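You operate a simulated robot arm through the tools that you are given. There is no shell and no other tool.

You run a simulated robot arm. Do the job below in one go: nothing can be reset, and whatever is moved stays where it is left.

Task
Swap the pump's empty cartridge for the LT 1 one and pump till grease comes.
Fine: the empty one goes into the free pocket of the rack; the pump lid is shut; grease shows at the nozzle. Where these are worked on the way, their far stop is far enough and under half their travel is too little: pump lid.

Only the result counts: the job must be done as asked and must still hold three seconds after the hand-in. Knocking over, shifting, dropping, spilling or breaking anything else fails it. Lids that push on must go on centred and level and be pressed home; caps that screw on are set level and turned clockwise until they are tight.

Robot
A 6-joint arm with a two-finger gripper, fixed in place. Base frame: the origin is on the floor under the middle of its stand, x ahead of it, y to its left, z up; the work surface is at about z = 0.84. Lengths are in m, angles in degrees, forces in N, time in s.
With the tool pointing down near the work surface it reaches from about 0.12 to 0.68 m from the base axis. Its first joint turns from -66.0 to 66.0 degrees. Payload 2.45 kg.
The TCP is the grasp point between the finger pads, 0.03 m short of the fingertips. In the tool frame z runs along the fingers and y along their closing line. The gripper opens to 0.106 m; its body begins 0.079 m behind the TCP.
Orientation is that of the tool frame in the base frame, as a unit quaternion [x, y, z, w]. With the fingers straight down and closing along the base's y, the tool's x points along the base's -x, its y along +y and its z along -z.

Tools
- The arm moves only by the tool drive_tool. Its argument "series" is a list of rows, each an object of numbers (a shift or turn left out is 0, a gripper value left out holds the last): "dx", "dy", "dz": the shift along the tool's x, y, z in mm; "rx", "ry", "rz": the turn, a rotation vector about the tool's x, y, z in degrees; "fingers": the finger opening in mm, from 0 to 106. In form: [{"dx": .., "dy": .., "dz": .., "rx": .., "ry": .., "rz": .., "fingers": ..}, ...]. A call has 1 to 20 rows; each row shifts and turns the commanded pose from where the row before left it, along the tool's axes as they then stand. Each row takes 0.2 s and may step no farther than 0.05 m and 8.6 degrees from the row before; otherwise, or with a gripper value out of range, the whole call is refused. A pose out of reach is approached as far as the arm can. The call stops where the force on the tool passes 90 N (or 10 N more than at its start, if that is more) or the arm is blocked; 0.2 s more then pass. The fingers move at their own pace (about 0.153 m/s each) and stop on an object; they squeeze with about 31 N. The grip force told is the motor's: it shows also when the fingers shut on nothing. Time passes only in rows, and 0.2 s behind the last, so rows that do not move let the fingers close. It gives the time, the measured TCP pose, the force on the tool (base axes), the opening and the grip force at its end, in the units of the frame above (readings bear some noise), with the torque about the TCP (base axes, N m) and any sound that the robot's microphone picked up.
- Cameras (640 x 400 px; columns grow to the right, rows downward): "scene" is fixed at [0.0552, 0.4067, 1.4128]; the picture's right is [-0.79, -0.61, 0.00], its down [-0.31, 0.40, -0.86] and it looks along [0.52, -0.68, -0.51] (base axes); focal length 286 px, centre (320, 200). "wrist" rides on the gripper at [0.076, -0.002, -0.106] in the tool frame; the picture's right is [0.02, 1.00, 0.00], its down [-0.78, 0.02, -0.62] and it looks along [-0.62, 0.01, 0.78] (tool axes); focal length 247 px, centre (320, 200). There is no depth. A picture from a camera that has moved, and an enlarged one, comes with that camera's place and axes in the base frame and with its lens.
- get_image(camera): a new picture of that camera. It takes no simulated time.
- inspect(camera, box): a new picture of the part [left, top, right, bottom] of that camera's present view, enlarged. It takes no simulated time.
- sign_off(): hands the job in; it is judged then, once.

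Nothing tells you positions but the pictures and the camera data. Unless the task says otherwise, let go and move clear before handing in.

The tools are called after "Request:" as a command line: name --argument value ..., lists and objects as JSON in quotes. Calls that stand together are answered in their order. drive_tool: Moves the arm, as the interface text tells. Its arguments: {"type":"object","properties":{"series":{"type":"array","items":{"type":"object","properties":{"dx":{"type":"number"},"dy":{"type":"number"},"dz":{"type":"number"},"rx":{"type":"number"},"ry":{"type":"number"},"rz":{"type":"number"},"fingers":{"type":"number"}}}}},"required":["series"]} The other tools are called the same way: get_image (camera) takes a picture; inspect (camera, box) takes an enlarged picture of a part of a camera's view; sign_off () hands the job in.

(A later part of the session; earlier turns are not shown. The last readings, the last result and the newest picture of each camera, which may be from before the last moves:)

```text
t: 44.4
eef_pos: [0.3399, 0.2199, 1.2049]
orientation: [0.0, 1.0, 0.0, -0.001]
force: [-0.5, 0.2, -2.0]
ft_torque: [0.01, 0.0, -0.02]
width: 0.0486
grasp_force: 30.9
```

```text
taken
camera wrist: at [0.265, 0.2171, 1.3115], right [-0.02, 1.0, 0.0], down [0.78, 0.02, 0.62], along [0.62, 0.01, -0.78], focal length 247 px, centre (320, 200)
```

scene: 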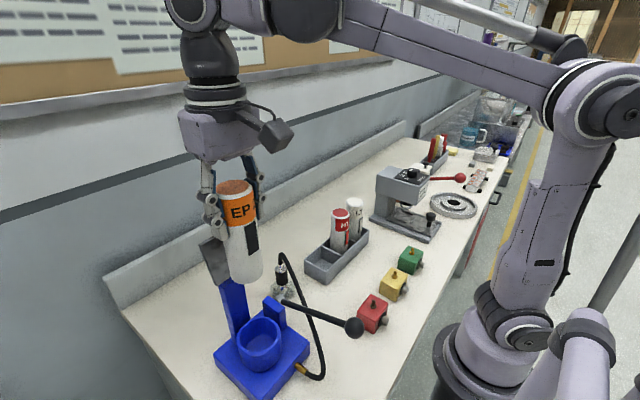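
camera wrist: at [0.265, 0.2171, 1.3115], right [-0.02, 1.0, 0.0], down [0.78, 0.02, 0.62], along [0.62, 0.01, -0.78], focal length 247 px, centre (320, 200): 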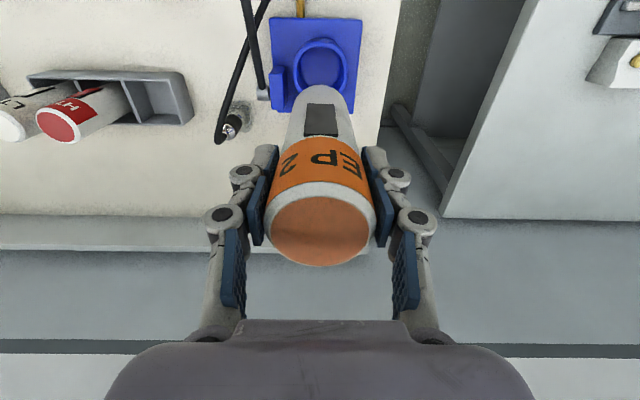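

EP is out of the cup, bottom at z≈1.085. I'll carry it sideways over the rack's free pocket and turn the gripper 90° so its fingers will not come near the HT cartridge.

Request:
drive_tool --series '[{"dy": -45}, {"dy": -48}, {"dy": -48}, {"dx": -19.3, "dy": -44}, {"dx": -19.3, "dy": -44}, {"dx": -19.4, "dy": -44}, {"rz": 8.18}, {"rz": 8.18}, {"rz": 8.18}, {"rz": 8.18}, {"rz": 8.18}, {"rz": 8.18}, {"rz": 8.18}, {"rz": 8.18}, {"rz": 8.18}, {"rz": 8.18}, {"rz": 8.2}, {}]'

Request:
get_image --camera "wrist"

Request:
get_image --camera "scene"

```text
t: 48.2
eef_pos: [0.3979, -0.0545, 1.2033]
orientation: [0.709, 0.706, 0.0, 0.0]
force: [0.0, 0.0, -1.5]
ft_torque: [0.0, 0.0, 0.01]
width: 0.0488
grasp_force: 31.1
```

```text
taken
camera wrist: at [0.3968, 0.0205, 1.3105], right [1.0, 0.02, 0.0], down [0.01, -0.78, 0.62], along [0.01, -0.62, -0.78], focal length 247 px, centre (320, 200)
```

wrist: 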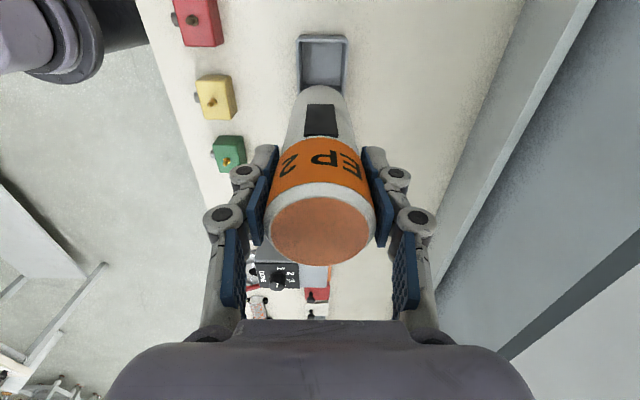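

```text
taken
```

scene: 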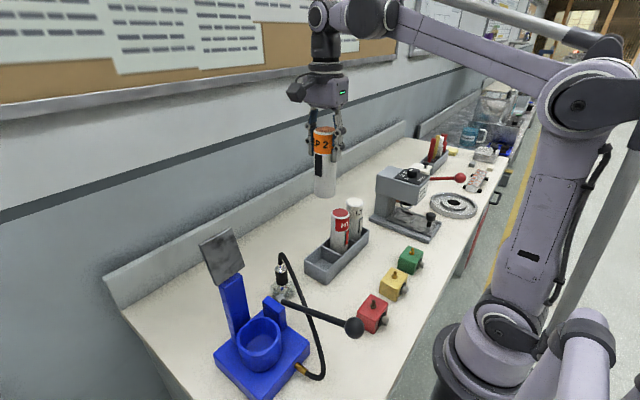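

EP is above the rack. I'll measure the free pocket precisely in both views.

Request:
inspect --camera "wrist" --box '[260, 20, 380, 110]'

Request:
inspect --camera "scene" --box '[290, 190, 390, 290]'

```text
4.44 times, centred on (320, 65) of wrist
camera zoom: at [0.3968, 0.0205, 1.3105], right [1.0, 0.02, 0.0], down [0.01, -0.78, 0.62], along [0.01, -0.62, -0.78], focal length 1098 px, centre (320, 800)
```

zoom: 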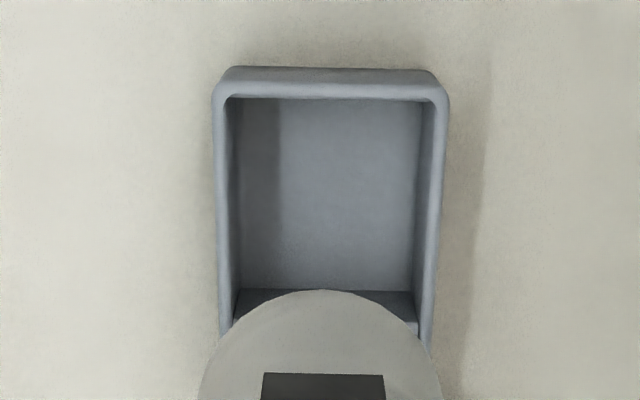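

```text
4.00 times, centred on (340, 240) of scene
camera zoom: at [0.0552, 0.4067, 1.4128], right [-0.79, -0.61, 0.0], down [-0.31, 0.4, -0.86], along [0.52, -0.68, -0.51], focal length 1144 px, centre (240, 40)
```

zoom: 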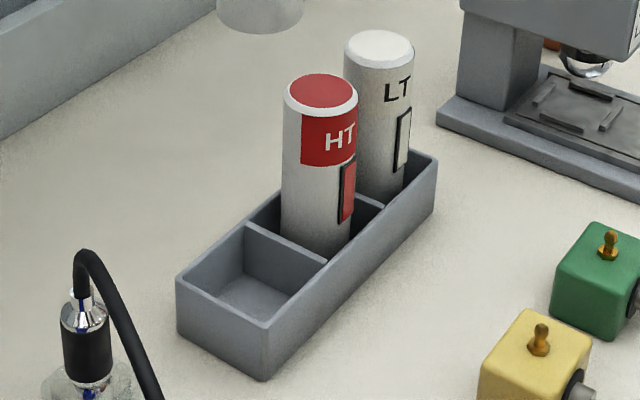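

The free pocket is centred near (0.399, -0.056), inner size about 68 mm, rim z≈0.895. I'll lower EP into it, stopping just above the expected seat.

Request:
drive_tool --series '[{"dx": -1.5, "dy": 1, "dz": 40}, {"dz": 40}, {"dz": 40}, {"dz": 40}, {"dz": 30}, {"dz": 20}, {}]'

Request:
get_image --camera "scene"

Request:
inspect --camera "scene" --box '[270, 140, 410, 290]'

Request:
get_image --camera "wrist"

```text
t: 49.8
eef_pos: [0.3998, -0.058, 0.9946]
orientation: [0.707, 0.707, 0.0, 0.0]
force: [-0.3, -1.2, -1.4]
ft_torque: [0.01, 0.01, -0.01]
width: 0.0489
grasp_force: 30.8
```

```text
taken
```

scene: 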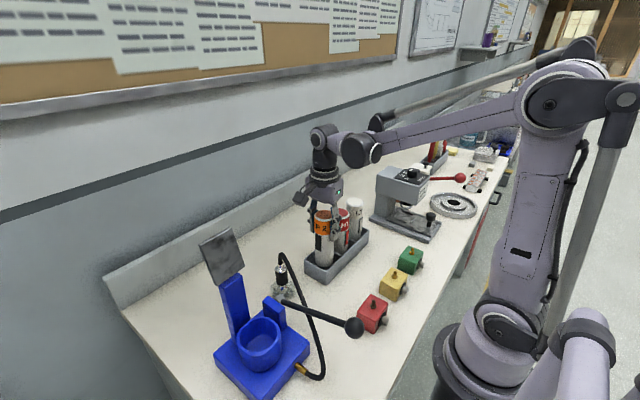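

```text
2.67 times, centred on (340, 215) of scene
camera zoom: at [0.0552, 0.4067, 1.4128], right [-0.79, -0.61, 0.0], down [-0.31, 0.4, -0.86], along [0.52, -0.68, -0.51], focal length 762 px, centre (267, 160)
```

zoom: 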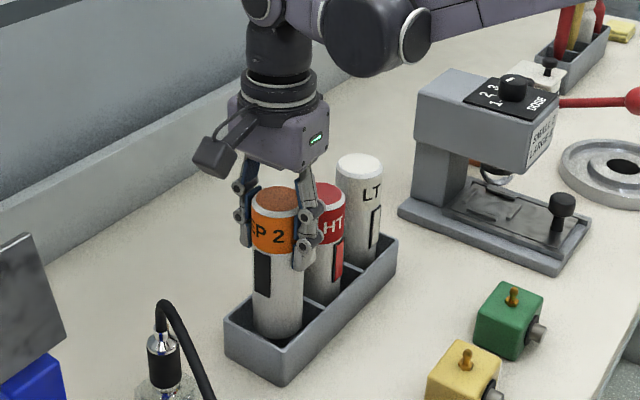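

```text
taken
camera wrist: at [0.3985, 0.0188, 1.1004], right [1.0, 0.02, 0.0], down [0.02, -0.78, 0.62], along [0.01, -0.62, -0.78], focal length 247 px, centre (320, 200)
```

wrist: 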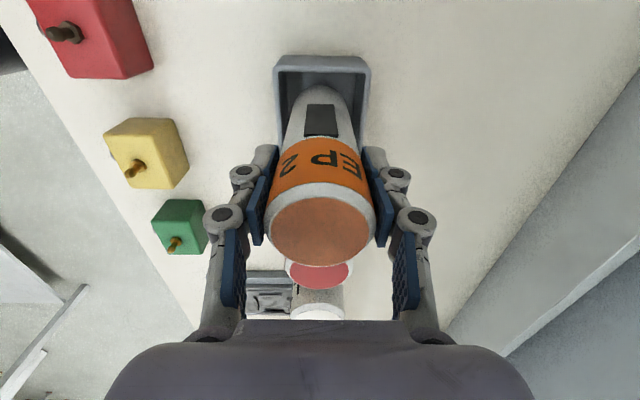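

EP is entering the pocket centred. Lowering gently to find the seat.

Request:
drive_tool --series '[{"dz": 12}, {"dz": 10}, {"dz": 4}, {"dz": 2}, {}]'

```text
t: 51.0
eef_pos: [0.3979, -0.0571, 0.9668]
orientation: [0.707, 0.707, -0.001, 0.0]
force: [-0.1, 0.5, -2.0]
ft_torque: [0.01, 0.01, -0.02]
width: 0.0486
grasp_force: 30.6
```

Request:
drive_tool --series '[{"dz": 1.5}, {"dz": 1}, {}]'

Request:
inspect --camera "scene" --box '[290, 180, 390, 290]'

```text
t: 51.8
eef_pos: [0.3987, -0.0555, 0.9643]
orientation: [0.707, 0.707, 0.0, 0.0]
force: [1.1, 0.0, -1.8]
ft_torque: [0.01, 0.03, 0.0]
width: 0.0486
grasp_force: 31.6
```

```text
3.64 times, centred on (340, 235) of scene
camera zoom: at [0.0552, 0.4067, 1.4128], right [-0.79, -0.61, 0.0], down [-0.31, 0.4, -0.86], along [0.52, -0.68, -0.51], focal length 1040 px, centre (247, 73)
```

zoom: 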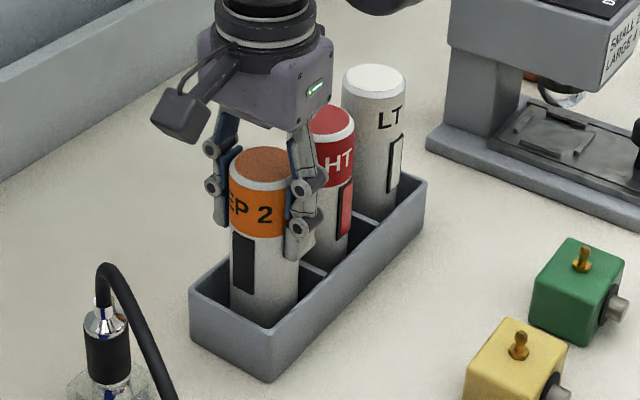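

The EP top is nearly level with its neighbours; contact should come within a couple of millimetres.

Request:
drive_tool --series '[{"dz": 1}, {"dz": 1}, {}]'

```text
t: 52.6
eef_pos: [0.3969, -0.056, 0.9627]
orientation: [0.708, 0.706, -0.001, 0.0]
force: [0.1, -2.1, 20.9]
ft_torque: [-0.18, 0.02, -0.01]
width: 0.0491
grasp_force: 31.2
```

Contact at 21 N: EP is seated. I'll ease off a millimetre, open, and rise.

Request:
drive_tool --series '[{"dz": -1}, {"fingers": 56}, {"fingers": 76}, {}, {}, {"dz": -20}, {"dz": -40}, {"dz": -45}, {"dz": -45}, {}]'

Request:
inspect --camera "scene" --box '[270, 160, 470, 300]'

Request:
get_image --camera "wrist"

```text
t: 54.8
eef_pos: [0.399, -0.055, 1.1162]
orientation: [0.707, 0.707, 0.0, 0.0]
force: [-0.9, 0.3, 0.0]
ft_torque: [0.0, -0.01, 0.01]
width: 0.0762
grasp_force: 0.1
```

```text
2.86 times, centred on (370, 230) of scene
camera zoom: at [0.0552, 0.4067, 1.4128], right [-0.79, -0.61, 0.0], down [-0.31, 0.4, -0.86], along [0.52, -0.68, -0.51], focal length 817 px, centre (177, 114)
```

zoom: 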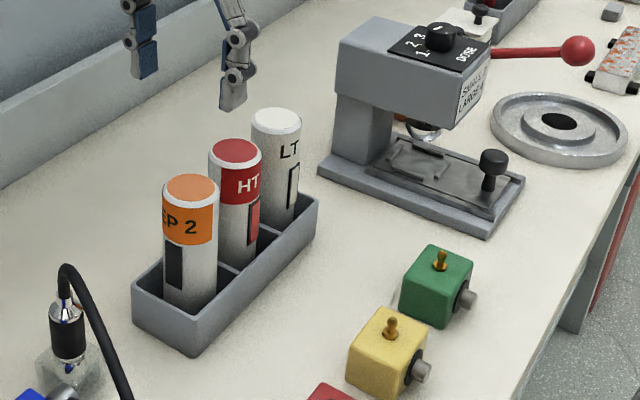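

```text
taken
camera wrist: at [0.3994, 0.0206, 1.2217], right [1.0, 0.02, 0.0], down [0.02, -0.78, 0.62], along [0.01, -0.62, -0.78], focal length 247 px, centre (320, 200)
```

wrist: 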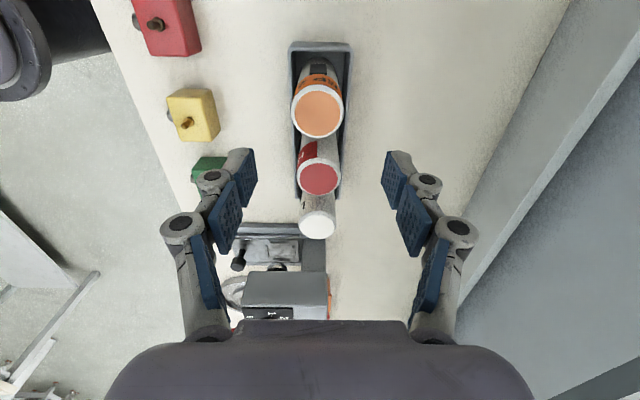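

EP stands upright in its pocket. Next I measure the LT cartridge position closely before picking it.

Request:
inspect --camera "wrist" --box '[260, 60, 380, 260]'

Request:
inspect --camera "scene" --box '[320, 190, 400, 260]'

```text
2.00 times, centred on (320, 160) of wrist
camera zoom: at [0.3994, 0.0206, 1.2217], right [1.0, 0.02, 0.0], down [0.02, -0.78, 0.62], along [0.01, -0.62, -0.78], focal length 494 px, centre (320, 280)
```

zoom: 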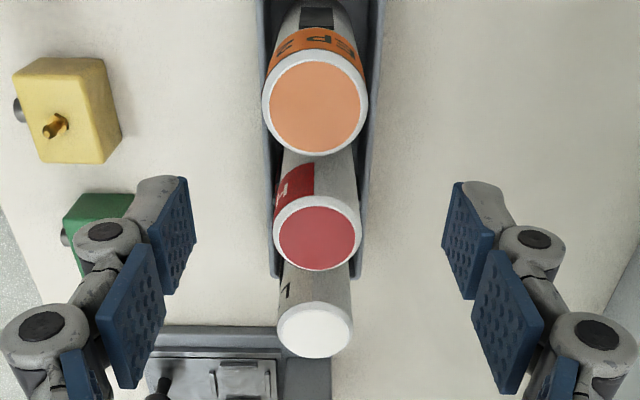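

```text
5.71 times, centred on (360, 225) of scene
camera zoom: at [0.0552, 0.4067, 1.4128], right [-0.79, -0.61, 0.0], down [-0.31, 0.4, -0.86], along [0.52, -0.68, -0.51], focal length 1634 px, centre (91, 57)
```

zoom: 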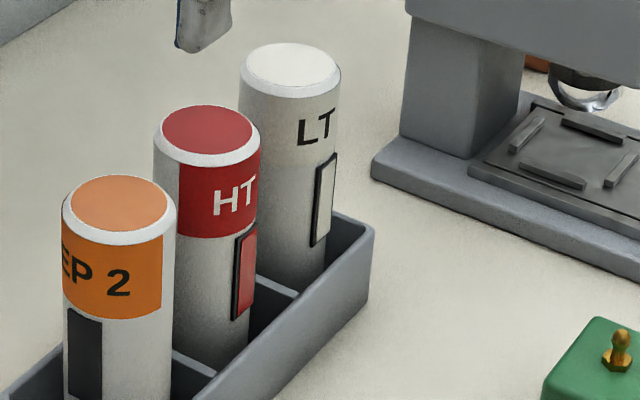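

LT is at about (0.400, -0.2005), top z≈0.996. I'll move over it with the fingers still closing along x.

Request:
drive_tool --series '[{"dx": -36.4, "dy": 0.3}, {"dx": -36.4, "dy": 0.3}, {"dx": -36.4, "dy": 0.3}, {"dx": -36.4}, {"dz": 30}, {}]'

Request:
get_image --camera "wrist"

Request:
inspect --camera "scene" --box '[290, 120, 450, 270]'

```text
t: 56.2
eef_pos: [0.3963, -0.2054, 1.0819]
orientation: [0.707, 0.707, 0.0, 0.0]
force: [-0.1, 0.3, -0.7]
ft_torque: [0.0, -0.02, -0.01]
width: 0.076
grasp_force: 0.1
```

```text
taken
camera wrist: at [0.3962, -0.1302, 1.1876], right [1.0, 0.02, 0.0], down [0.02, -0.78, 0.62], along [0.01, -0.62, -0.78], focal length 247 px, centre (320, 200)
```

wrist: 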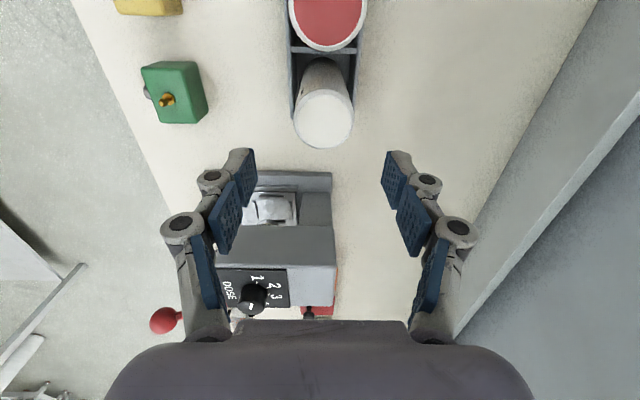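

```text
2.67 times, centred on (370, 195) of scene
camera zoom: at [0.0552, 0.4067, 1.4128], right [-0.79, -0.61, 0.0], down [-0.31, 0.4, -0.86], along [0.52, -0.68, -0.51], focal length 762 px, centre (187, 213)
```

zoom: 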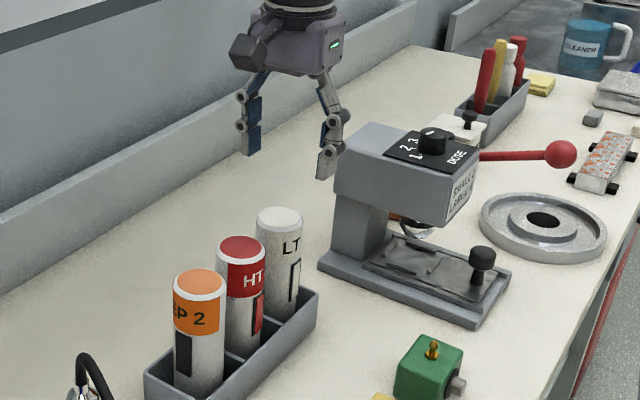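

Request:
drive_tool --series '[{}, {}]'

Request:
inspect --camera "wrist" --box '[260, 40, 380, 160]'

```text
t: 56.8
eef_pos: [0.3967, -0.2057, 1.0827]
orientation: [0.707, 0.707, 0.0, 0.0]
force: [-0.2, 0.7, -0.1]
ft_torque: [0.02, -0.02, 0.01]
width: 0.0762
grasp_force: 0.2
```

```text
3.33 times, centred on (320, 100) of wrist
camera zoom: at [0.3963, -0.1299, 1.1878], right [1.0, 0.02, 0.0], down [0.02, -0.78, 0.62], along [0.01, -0.62, -0.78], focal length 823 px, centre (320, 533)
```

zoom: 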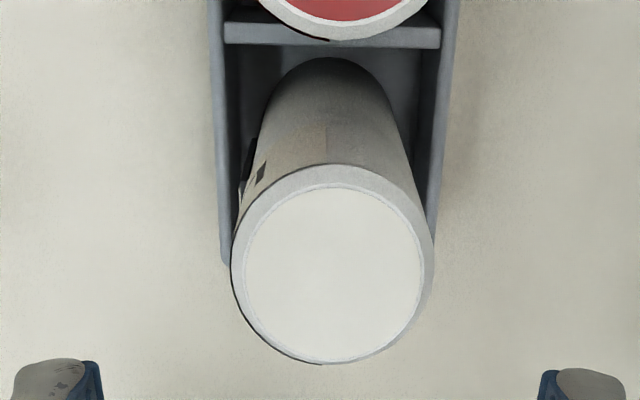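

The arm sits about 4 mm off the LT centre (0.4005, -0.2014). I'll correct that, descend partway and check again.

Request:
drive_tool --series '[{"dx": 4.3, "dy": 3.8}, {"dz": 40}, {"dz": 30}, {"dz": 15}, {}, {}]'

Request:
get_image --camera "wrist"

Request:
inspect --camera "scene" --box '[290, 140, 450, 270]'

```text
t: 58.2
eef_pos: [0.4035, -0.1982, 0.9966]
orientation: [0.707, 0.707, -0.001, 0.0]
force: [0.0, 0.1, 0.1]
ft_torque: [0.0, 0.0, -0.02]
width: 0.076
grasp_force: 0.0
```

```text
taken
camera wrist: at [0.4033, -0.1221, 1.1027], right [1.0, 0.02, 0.0], down [0.02, -0.78, 0.62], along [0.01, -0.62, -0.78], focal length 247 px, centre (320, 200)
```

wrist: 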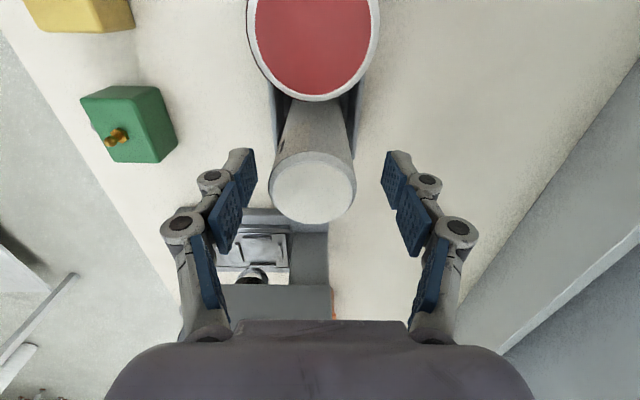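

```text
3.08 times, centred on (370, 205) of scene
camera zoom: at [0.0552, 0.4067, 1.4128], right [-0.79, -0.61, 0.0], down [-0.31, 0.4, -0.86], along [0.52, -0.68, -0.51], focal length 880 px, centre (166, 185)
```

zoom: 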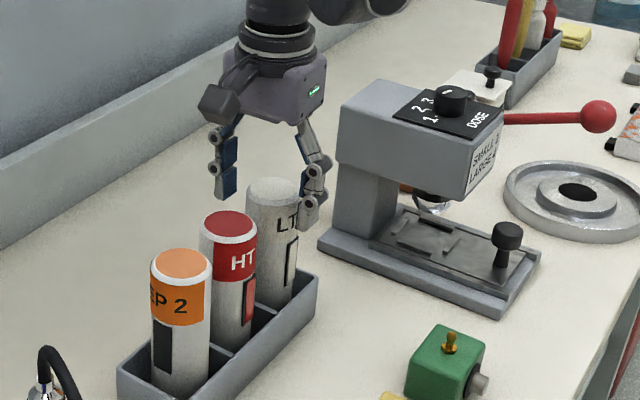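

Request:
drive_tool --series '[{"dx": -1.8, "dy": -3.5}, {}, {"dz": 15}, {"dz": 15}, {"dz": 3}, {}]'

Request:
get_image --camera "wrist"

```text
t: 59.6
eef_pos: [0.4006, -0.2005, 0.9639]
orientation: [0.707, 0.707, -0.001, 0.0]
force: [-0.1, 0.5, -0.3]
ft_torque: [0.0, 0.03, -0.04]
width: 0.0759
grasp_force: 0.0
```

```text
taken
camera wrist: at [0.399, -0.1239, 1.0699], right [1.0, 0.02, 0.0], down [0.02, -0.78, 0.62], along [0.01, -0.62, -0.78], focal length 247 px, centre (320, 200)
```

wrist: 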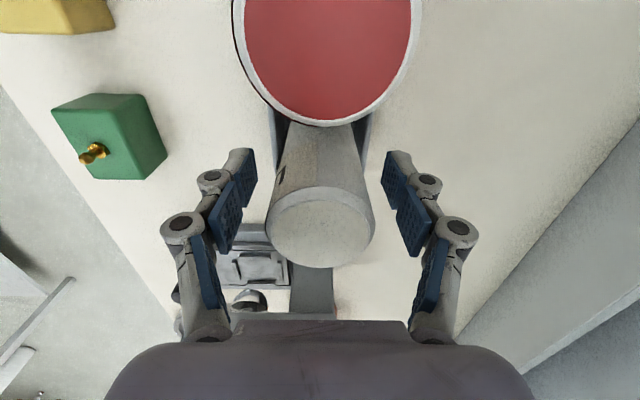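

LT is centred between the pads, matching the earlier EP grip. Closing and lifting straight up slowly.

Request:
drive_tool --series '[{"fingers": 40}, {}, {}, {}]'

```text
t: 60.6
eef_pos: [0.3996, -0.199, 0.9649]
orientation: [0.707, 0.707, 0.0, 0.0]
force: [2.5, -0.5, 10.5]
ft_torque: [-0.04, 0.0, 0.03]
width: 0.0481
grasp_force: 31.0
```

Request:
drive_tool --series '[{"dz": -4}, {"dz": -8}, {"dz": -15}, {"dz": -25}, {"dz": -35}, {"dz": -40}, {"dz": -40}, {"dz": -40}, {"dz": -35}, {}]'

Request:
get_image --camera "scene"

Request:
get_image --camera "wrist"

```text
t: 62.8
eef_pos: [0.4017, -0.2011, 1.2068]
orientation: [0.707, 0.707, 0.0, 0.0]
force: [-0.5, 0.7, -4.2]
ft_torque: [0.02, -0.02, 0.0]
width: 0.0482
grasp_force: 31.3
```

```text
taken
```

scene: 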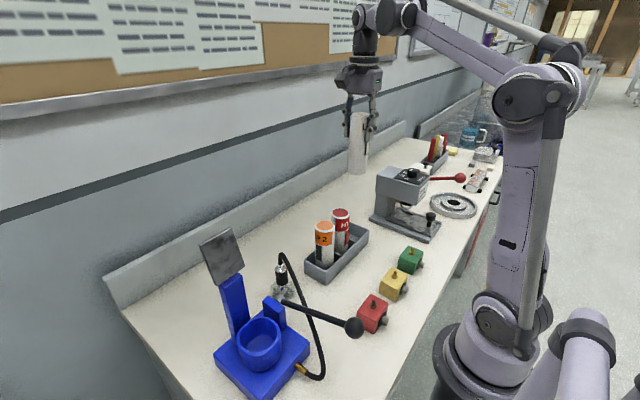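

```text
taken
camera wrist: at [0.4006, -0.1251, 1.3128], right [1.0, 0.02, 0.0], down [0.02, -0.78, 0.62], along [0.01, -0.62, -0.78], focal length 247 px, centre (320, 200)
```

wrist: 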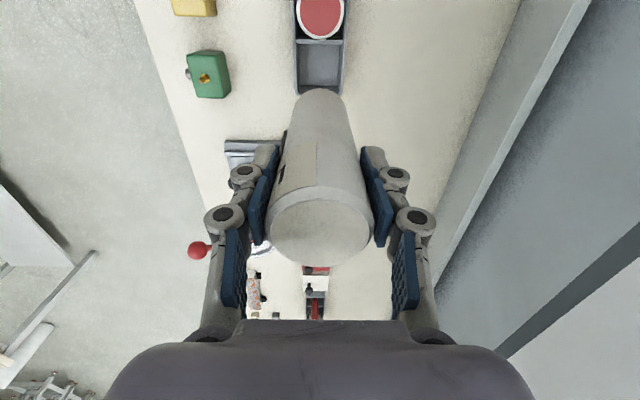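

LT is out of the rack, hanging straight. I'll turn the gripper back and carry it at height to above the pump cup.

Request:
drive_tool --series '[{"rz": -8.18}, {"rz": -8.18}, {"rz": -8.18}, {"rz": -8.18}, {"rz": -8.18}, {"rz": -8.18}, {"rz": -8.18}, {"rz": -8.18}, {"rz": -8.18}, {"rz": -8.18}, {"rz": -8.2}, {"dx": 12, "dy": 40}, {"dx": 12, "dy": 45}, {"dx": 12, "dy": 45}, {"dx": 12, "dy": 45}, {"dx": 12, "dy": 45}, {}]'

Request:
get_image --camera "scene"

```text
t: 66.4
eef_pos: [0.3391, 0.0188, 1.2061]
orientation: [0.001, 1.0, 0.0, -0.001]
force: [-0.7, 0.2, -5.3]
ft_torque: [-0.02, 0.02, -0.01]
width: 0.048
grasp_force: 31.4
```

```text
taken
```

scene: 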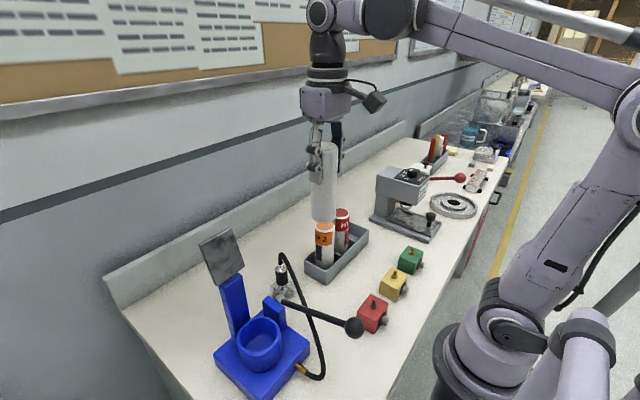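

Continuing to directly over the pump cup.

Request:
drive_tool --series '[{"dy": 40}, {"dy": 40}, {"dy": 40}, {"dy": 40}, {"dy": 40}, {}, {}]'

Request:
get_image --camera "wrist"

Request:
inspect --camera "scene" --box '[180, 160, 340, 400]'

```text
t: 68.0
eef_pos: [0.3404, 0.2158, 1.208]
orientation: [0.0, 1.0, 0.0, 0.0]
force: [0.2, -0.2, -4.4]
ft_torque: [0.02, 0.06, -0.01]
width: 0.0483
grasp_force: 30.5
```

```text
taken
camera wrist: at [0.2646, 0.2137, 1.3132], right [-0.02, 1.0, 0.0], down [0.78, 0.02, 0.62], along [0.62, 0.01, -0.78], focal length 247 px, centre (320, 200)
```

wrist: 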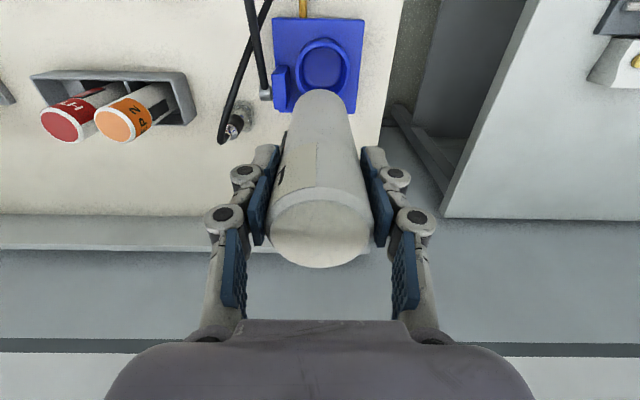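

```text
1.67 times, centred on (260, 280) of scene
camera zoom: at [0.0552, 0.4067, 1.4128], right [-0.79, -0.61, 0.0], down [-0.31, 0.4, -0.86], along [0.52, -0.68, -0.51], focal length 476 px, centre (420, 67)
```

zoom: 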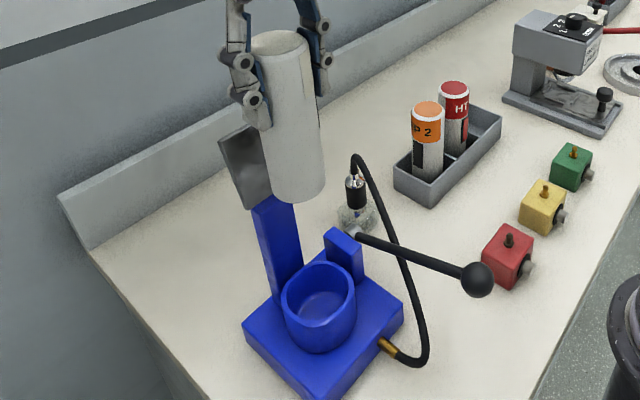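

Request:
inspect --camera "wrist" --box '[260, 10, 380, 110]'

Request:
inspect --camera "scene" --box '[205, 290, 315, 400]'

```text
4.00 times, centred on (320, 60) of wrist
camera zoom: at [0.2646, 0.2137, 1.3132], right [-0.02, 1.0, 0.0], down [0.78, 0.02, 0.62], along [0.62, 0.01, -0.78], focal length 988 px, centre (320, 760)
```

zoom: 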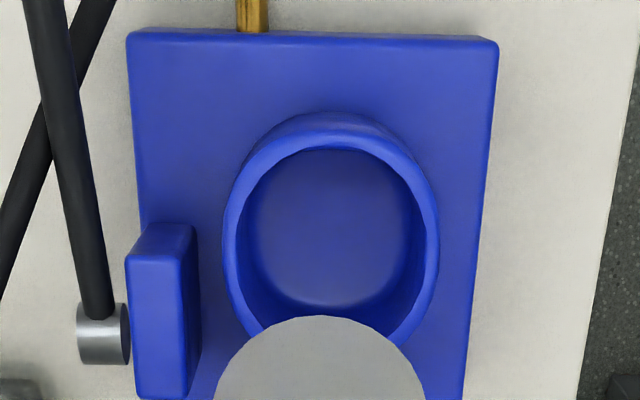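

```text
3.64 times, centred on (260, 345) of scene
camera zoom: at [0.0552, 0.4067, 1.4128], right [-0.79, -0.61, 0.0], down [-0.31, 0.4, -0.86], along [0.52, -0.68, -0.51], focal length 1040 px, centre (538, -327)
```

zoom: 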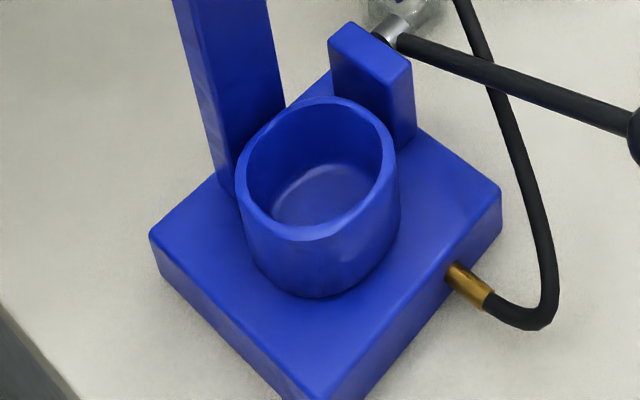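

The cup centre is at (0.339, 0.219), same as where EP stood. I'll correct the few millimetres and lower LT into the cup.

Request:
drive_tool --series '[{"dx": 1.0, "dy": 3.2}, {}, {"dz": 40}, {"dz": 30}, {}]'

Request:
inspect --camera "scene" --box '[180, 200, 340, 400]'

Request:
get_image --camera "wrist"

```text
t: 69.2
eef_pos: [0.339, 0.2246, 1.1366]
orientation: [0.0, 1.0, 0.0, 0.0]
force: [0.4, 0.1, -4.0]
ft_torque: [0.01, 0.05, 0.03]
width: 0.0482
grasp_force: 31.0
```

```text
2.00 times, centred on (260, 300) of scene
camera zoom: at [0.0552, 0.4067, 1.4128], right [-0.79, -0.61, 0.0], down [-0.31, 0.4, -0.86], along [0.52, -0.68, -0.51], focal length 572 px, centre (440, 0)
```

zoom: 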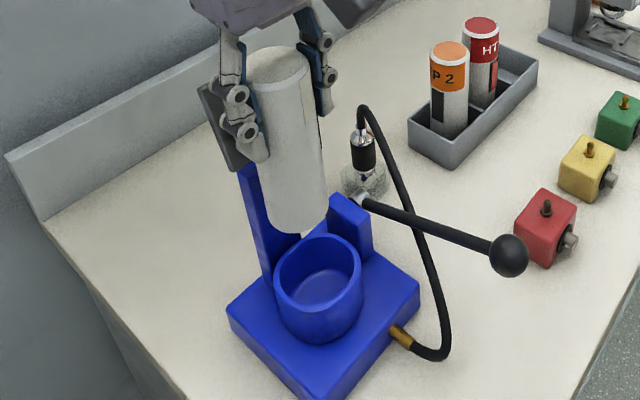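

```text
taken
camera wrist: at [0.2643, 0.2219, 1.243], right [-0.02, 1.0, 0.0], down [0.78, 0.02, 0.62], along [0.62, 0.01, -0.78], focal length 247 px, centre (320, 200)
```

wrist: 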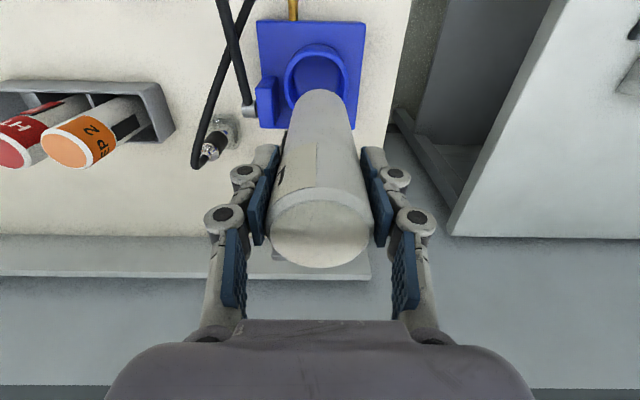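

Request:
drive_tool --series '[{}, {}]'

Request:
inspect --camera "wrist" --box '[240, 20, 400, 140]'

```text
t: 69.8
eef_pos: [0.3392, 0.2238, 1.1376]
orientation: [0.0, 1.0, 0.0, 0.0]
force: [0.9, -0.4, -3.5]
ft_torque: [0.03, 0.03, -0.01]
width: 0.0484
grasp_force: 30.9
```

```text
3.33 times, centred on (320, 80) of wrist
camera zoom: at [0.2644, 0.2218, 1.2433], right [-0.02, 1.0, 0.0], down [0.78, 0.02, 0.62], along [0.62, 0.01, -0.78], focal length 823 px, centre (320, 600)
```

zoom: 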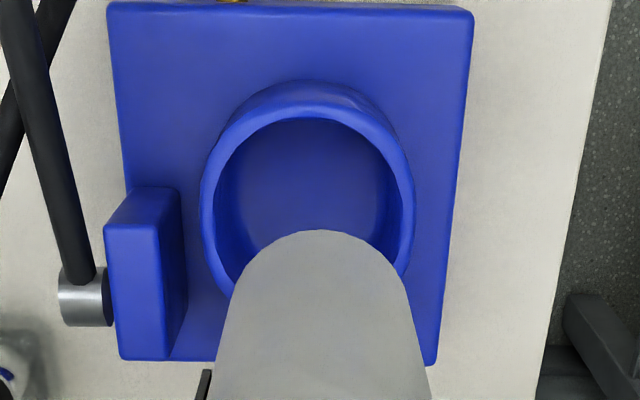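

The arm sits 5 mm too far in +y; correcting back to the cup centre and re-reading.

Request:
drive_tool --series '[{"dy": -4.8}, {}, {}]'

```text
t: 70.6
eef_pos: [0.3394, 0.2185, 1.1382]
orientation: [0.001, 1.0, 0.0, 0.0]
force: [-0.6, 0.2, -4.0]
ft_torque: [-0.02, 0.01, 0.0]
width: 0.0483
grasp_force: 31.5
```

Request:
drive_tool --series '[{"dz": 30}, {"dz": 25}, {}, {}]'

Request:
inspect --camera "wrist" --box '[220, 20, 420, 180]'

Request:
inspect --camera "scene" --box '[180, 200, 340, 400]'

```text
t: 71.6
eef_pos: [0.3394, 0.2179, 1.0815]
orientation: [0.001, 1.0, 0.0, 0.0]
force: [-0.4, -0.3, -3.0]
ft_torque: [0.01, 0.0, 0.01]
width: 0.0485
grasp_force: 30.8
```

```text
2.50 times, centred on (320, 100) of wrist
camera zoom: at [0.264, 0.2157, 1.1879], right [-0.02, 1.0, 0.0], down [0.78, 0.02, 0.62], along [0.62, 0.01, -0.78], focal length 617 px, centre (320, 450)
```

zoom: 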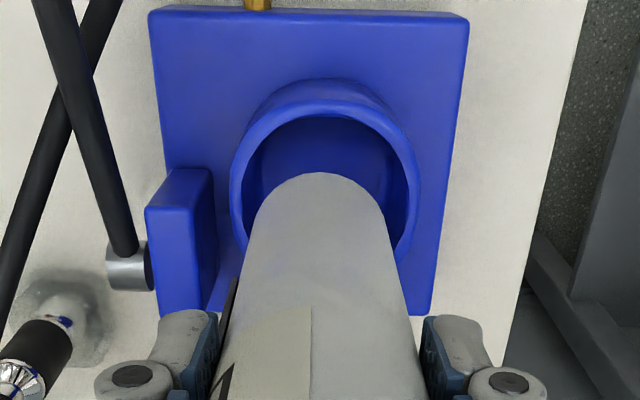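

```text
2.00 times, centred on (260, 300) of scene
camera zoom: at [0.0552, 0.4067, 1.4128], right [-0.79, -0.61, 0.0], down [-0.31, 0.4, -0.86], along [0.52, -0.68, -0.51], focal length 572 px, centre (440, 0)
```

zoom: 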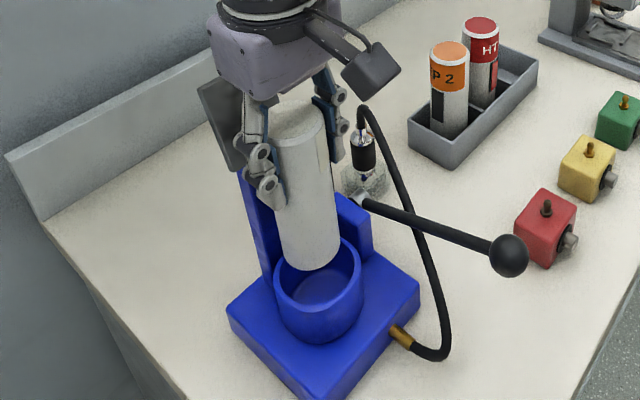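

Request:
drive_tool --series '[{"dy": 1, "dz": 25}, {"dz": 25}, {"dz": 10}, {}, {}]'

Request:
inspect --camera "wrist" --box '[220, 20, 420, 180]'

Request:
inspect --camera "scene" --box '[180, 200, 340, 400]'

```text
t: 72.8
eef_pos: [0.3402, 0.2201, 1.0207]
orientation: [-0.001, 1.0, 0.0, 0.0]
force: [-0.4, 0.6, -4.8]
ft_torque: [0.02, 0.0, 0.01]
width: 0.0482
grasp_force: 31.1
```

```text
2.50 times, centred on (320, 100) of wrist
camera zoom: at [0.2639, 0.218, 1.1261], right [-0.02, 1.0, 0.0], down [0.78, 0.02, 0.62], along [0.62, 0.01, -0.78], focal length 617 px, centre (320, 450)
```

zoom: 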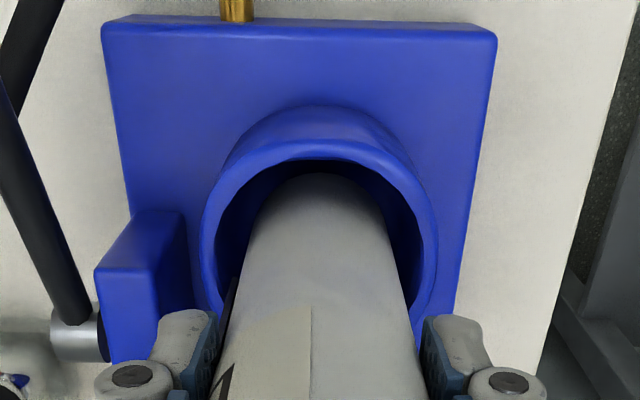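

```text
2.00 times, centred on (260, 300) of scene
camera zoom: at [0.0552, 0.4067, 1.4128], right [-0.79, -0.61, 0.0], down [-0.31, 0.4, -0.86], along [0.52, -0.68, -0.51], focal length 572 px, centre (440, 0)
```

zoom: 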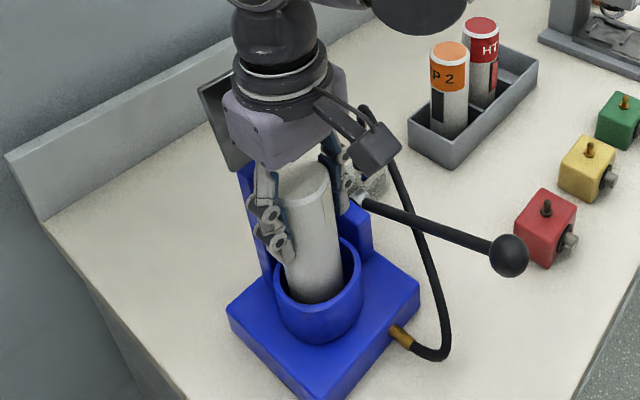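

LT is inside the cup, centred. Lowering gently until it seats.

Request:
drive_tool --series '[{"dz": 8}, {"dz": 5}, {"dz": 1.5}, {}]'

```text
t: 73.8
eef_pos: [0.3379, 0.2202, 1.0052]
orientation: [-0.001, 1.0, -0.001, -0.001]
force: [-0.4, 0.0, -4.4]
ft_torque: [0.02, 0.04, 0.04]
width: 0.0478
grasp_force: 31.0
```

Request:
drive_tool --series '[{"dz": 1}, {"dz": 1}, {}]'

```text
t: 74.6
eef_pos: [0.3383, 0.2212, 1.0054]
orientation: [-0.001, 1.0, 0.0, 0.0]
force: [0.0, 1.5, 14.1]
ft_torque: [0.01, -0.08, -0.02]
width: 0.0486
grasp_force: 31.6
```

Contact felt at the expected height: LT is seated. Releasing and rising straight up.

Request:
drive_tool --series '[{"dz": -0.5}, {"fingers": 56}, {"fingers": 76}, {}, {}, {"dz": -20}, {"dz": -40}, {"dz": -45}, {"dz": -45}, {"dz": -45}, {}]'

Request:
get_image --camera "wrist"

Request:
inspect --camera "scene" --box '[190, 200, 390, 400]'

```text
t: 77.0
eef_pos: [0.3376, 0.2195, 1.2026]
orientation: [0.001, 1.0, 0.0, 0.0]
force: [0.0, 0.7, -0.5]
ft_torque: [-0.04, 0.01, -0.02]
width: 0.0758
grasp_force: 0.1
```

```text
taken
camera wrist: at [0.2625, 0.2167, 1.3076], right [-0.02, 1.0, 0.0], down [0.78, 0.02, 0.62], along [0.62, 0.01, -0.78], focal length 247 px, centre (320, 200)
```

wrist: 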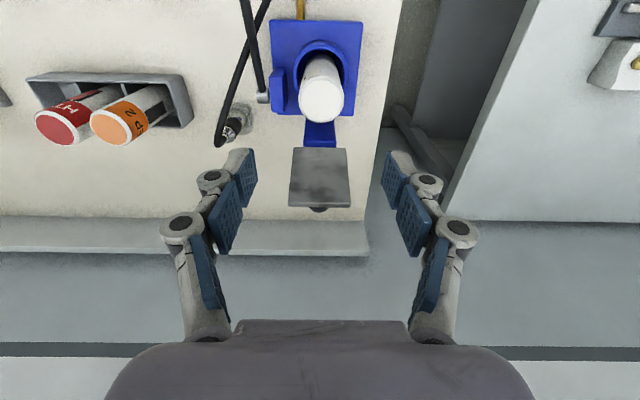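

```text
2.00 times, centred on (290, 300) of scene
camera zoom: at [0.0552, 0.4067, 1.4128], right [-0.79, -0.61, 0.0], down [-0.31, 0.4, -0.86], along [0.52, -0.68, -0.51], focal length 572 px, centre (380, 0)
```

zoom: 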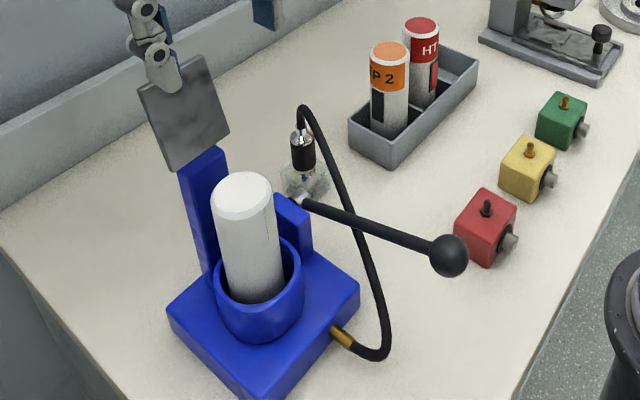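

LT stands upright in the cup and EP is in the rack. Now to close the lid: I'll go back behind it, take the knob again and lead the lid down in a controlled way.

Request:
drive_tool --series '[{"dx": -43, "fingers": 50}, {"dx": -43}, {"dx": -43}, {"dz": 27}, {"dz": 27}, {"ry": 6.75}, {"ry": 6.75}, {"ry": 6.75}, {"ry": 6.75}, {}, {}]'

Request:
get_image --camera "wrist"

Request:
inspect --camera "scene" --box '[190, 160, 350, 340]'

```text
t: 79.4
eef_pos: [0.4664, 0.2193, 1.1462]
orientation: [0.001, 0.972, 0.001, -0.234]
force: [0.5, 1.0, -0.7]
ft_torque: [-0.03, -0.01, -0.01]
width: 0.0499
grasp_force: 0.1
```

```text
taken
camera wrist: at [0.4481, 0.217, 1.2751], right [-0.02, 1.0, 0.01], down [0.98, 0.02, 0.2], along [0.2, 0.01, -0.98], focal length 247 px, centre (320, 200)
```

wrist: 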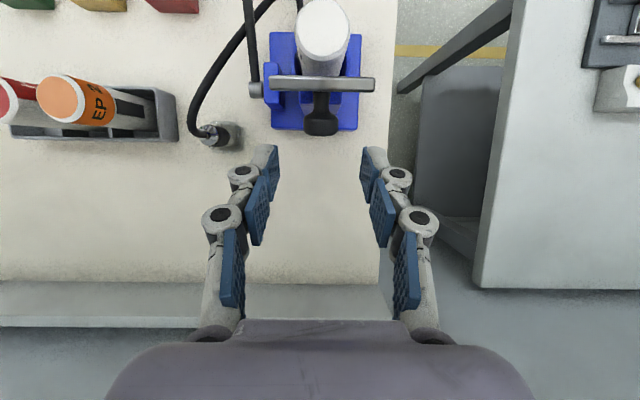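

```text
2.22 times, centred on (270, 250) of scene
camera zoom: at [0.0552, 0.4067, 1.4128], right [-0.79, -0.61, 0.0], down [-0.31, 0.4, -0.86], along [0.52, -0.68, -0.51], focal length 635 px, centre (431, 89)
```

zoom: 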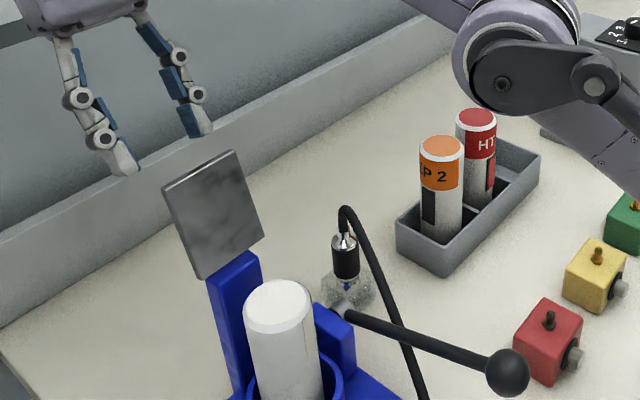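

The knob is between the fingertips' path at (0.430, 0.218, 1.088). Advancing along the finger direction and closing on it.

Request:
drive_tool --series '[{"dx": 2.3, "dz": 18}, {"dx": 2.3, "dz": 18}, {"dx": 2.2, "dz": 17}, {}]'

Request:
get_image --camera "wrist"

```text
t: 80.4
eef_pos: [0.4364, 0.2193, 1.103]
orientation: [0.0, 0.972, 0.0, -0.233]
force: [-0.2, -0.6, -0.3]
ft_torque: [0.02, -0.01, 0.0]
width: 0.0498
grasp_force: 0.1
```

```text
taken
camera wrist: at [0.4178, 0.2164, 1.2323], right [-0.02, 1.0, 0.01], down [0.98, 0.02, 0.2], along [0.2, 0.01, -0.98], focal length 247 px, centre (320, 200)
```

wrist: 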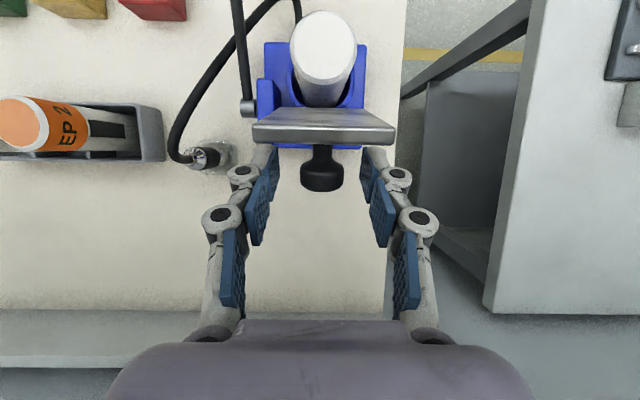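

Request:
drive_tool --series '[{"fingers": 10}, {}, {}, {}]'

Request:
get_image --camera "wrist"

```text
t: 81.4
eef_pos: [0.4367, 0.2194, 1.1027]
orientation: [0.0, 0.972, 0.001, -0.233]
force: [5.1, 12.6, 8.5]
ft_torque: [0.09, 0.1, -0.1]
width: 0.022
grasp_force: 44.9
```

```text
taken
camera wrist: at [0.4179, 0.2171, 1.2325], right [-0.02, 1.0, 0.01], down [0.98, 0.02, 0.2], along [0.2, 0.01, -0.98], focal length 247 px, centre (320, 200)
```

wrist: 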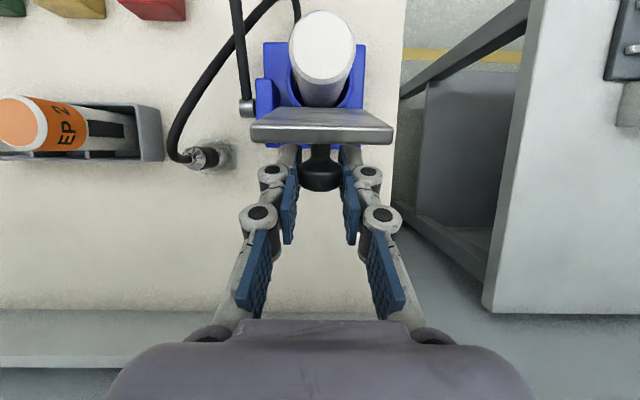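

Knob gripped. Leading the lid back over: rotating about the hinge in the closing direction, checking forces.

Request:
drive_tool --series '[{"dy": 0.8}, {"dx": 3.87, "dz": -0.61, "ry": -3}, {"dx": 3.87, "dz": -0.61, "ry": -3}, {"dx": 7.73, "dz": -1.22, "ry": -6}, {"dx": 7.73, "dz": -1.22, "ry": -6}, {}]'

Request:
inspect --camera "scene" --box '[190, 160, 350, 340]'

```text
t: 82.8
eef_pos: [0.4173, 0.2195, 1.114]
orientation: [0.0, 0.997, -0.002, -0.079]
force: [-10.0, -1.3, 20.8]
ft_torque: [-0.02, 1.28, 0.05]
width: 0.0225
grasp_force: 44.9
```

```text
2.22 times, centred on (270, 250) of scene
camera zoom: at [0.0546, 0.4065, 1.4129], right [-0.79, -0.61, 0.0], down [-0.31, 0.4, -0.86], along [0.52, -0.68, -0.51], focal length 635 px, centre (431, 89)
```

zoom: 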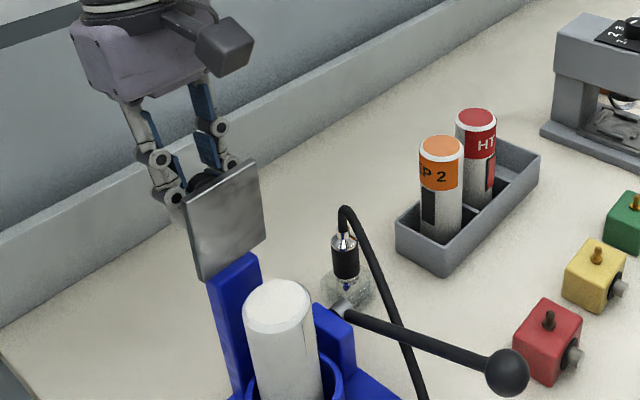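

Following well; a small relief upward, then continue.

Request:
drive_tool --series '[{"dz": -1.3, "dx": 1}, {"dx": 8.0, "dz": -1.22, "ry": -6}, {"dx": 8.0, "dz": -1.22, "ry": -6}, {"dx": 8.0, "dz": -1.22, "ry": -6}, {}]'

Request:
inspect --camera "scene" --box '[190, 160, 350, 340]'

```text
t: 84.0
eef_pos: [0.394, 0.2204, 1.1194]
orientation: [0.0, 0.997, -0.001, 0.081]
force: [3.9, -11.9, -14.6]
ft_torque: [-0.08, -0.45, 0.12]
width: 0.0218
grasp_force: 44.6
```

```text
2.22 times, centred on (270, 250) of scene
camera zoom: at [0.0555, 0.4064, 1.4129], right [-0.79, -0.61, 0.0], down [-0.31, 0.4, -0.86], along [0.52, -0.68, -0.51], focal length 635 px, centre (431, 89)
```

zoom: 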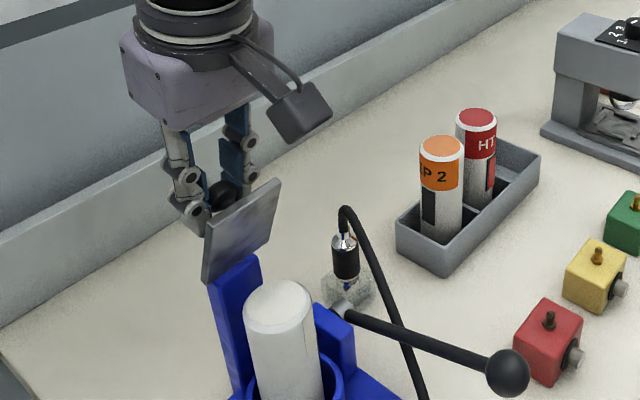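

Lid about 70° and coming down under control. Continuing.

Request:
drive_tool --series '[{"dz": 0.8, "dy": -0.7}, {"dx": 7.9, "dz": -1.1, "ry": -6}, {"dx": 7.9, "dz": -1.1, "ry": -6}, {"dx": 7.9, "dz": -1.1, "ry": -6}, {}]'

Request:
inspect --camera "scene" --box '[190, 160, 350, 340]'

```text
t: 85.2
eef_pos: [0.3702, 0.2199, 1.1166]
orientation: [0.0, 0.972, -0.001, 0.235]
force: [17.4, -7.5, -4.1]
ft_torque: [-0.03, -1.23, 0.04]
width: 0.0219
grasp_force: 44.9
```

```text
2.22 times, centred on (270, 250) of scene
camera zoom: at [0.0557, 0.4065, 1.4129], right [-0.79, -0.61, 0.0], down [-0.31, 0.4, -0.86], along [0.52, -0.68, -0.51], focal length 635 px, centre (431, 89)
```

zoom: 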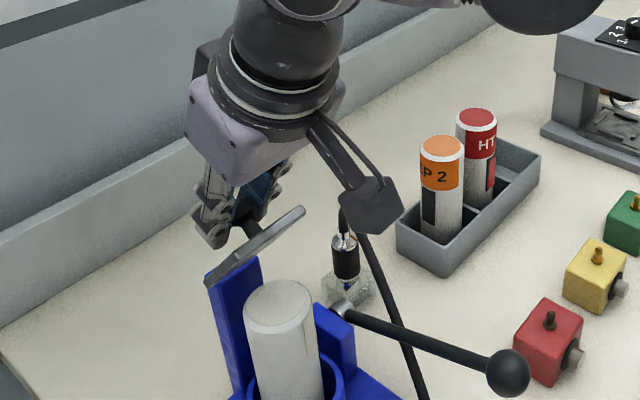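

Request:
drive_tool --series '[{"dx": 7.2, "dz": -1.2, "ry": -6}, {"dx": 7.2, "dz": -1.2, "ry": -6}, {"dx": 7.5, "dz": -1.2, "ry": -6}, {}]'

Request:
inspect --camera "scene" --box '[190, 160, 350, 340]'

```text
t: 86.2
eef_pos: [0.3472, 0.2208, 1.1062]
orientation: [0.001, 0.924, -0.001, 0.383]
force: [20.0, -4.4, -7.6]
ft_torque: [-0.05, -0.98, 0.01]
width: 0.0217
grasp_force: 45.2
```

```text
2.22 times, centred on (270, 250) of scene
camera zoom: at [0.0558, 0.4066, 1.4128], right [-0.79, -0.61, 0.0], down [-0.31, 0.4, -0.86], along [0.52, -0.68, -0.51], focal length 635 px, centre (431, 89)
```

zoom: 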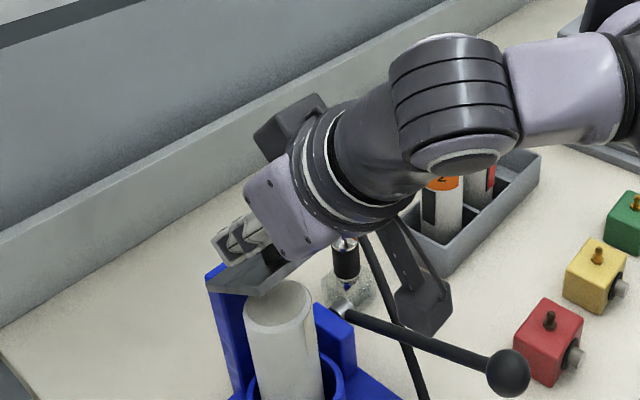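

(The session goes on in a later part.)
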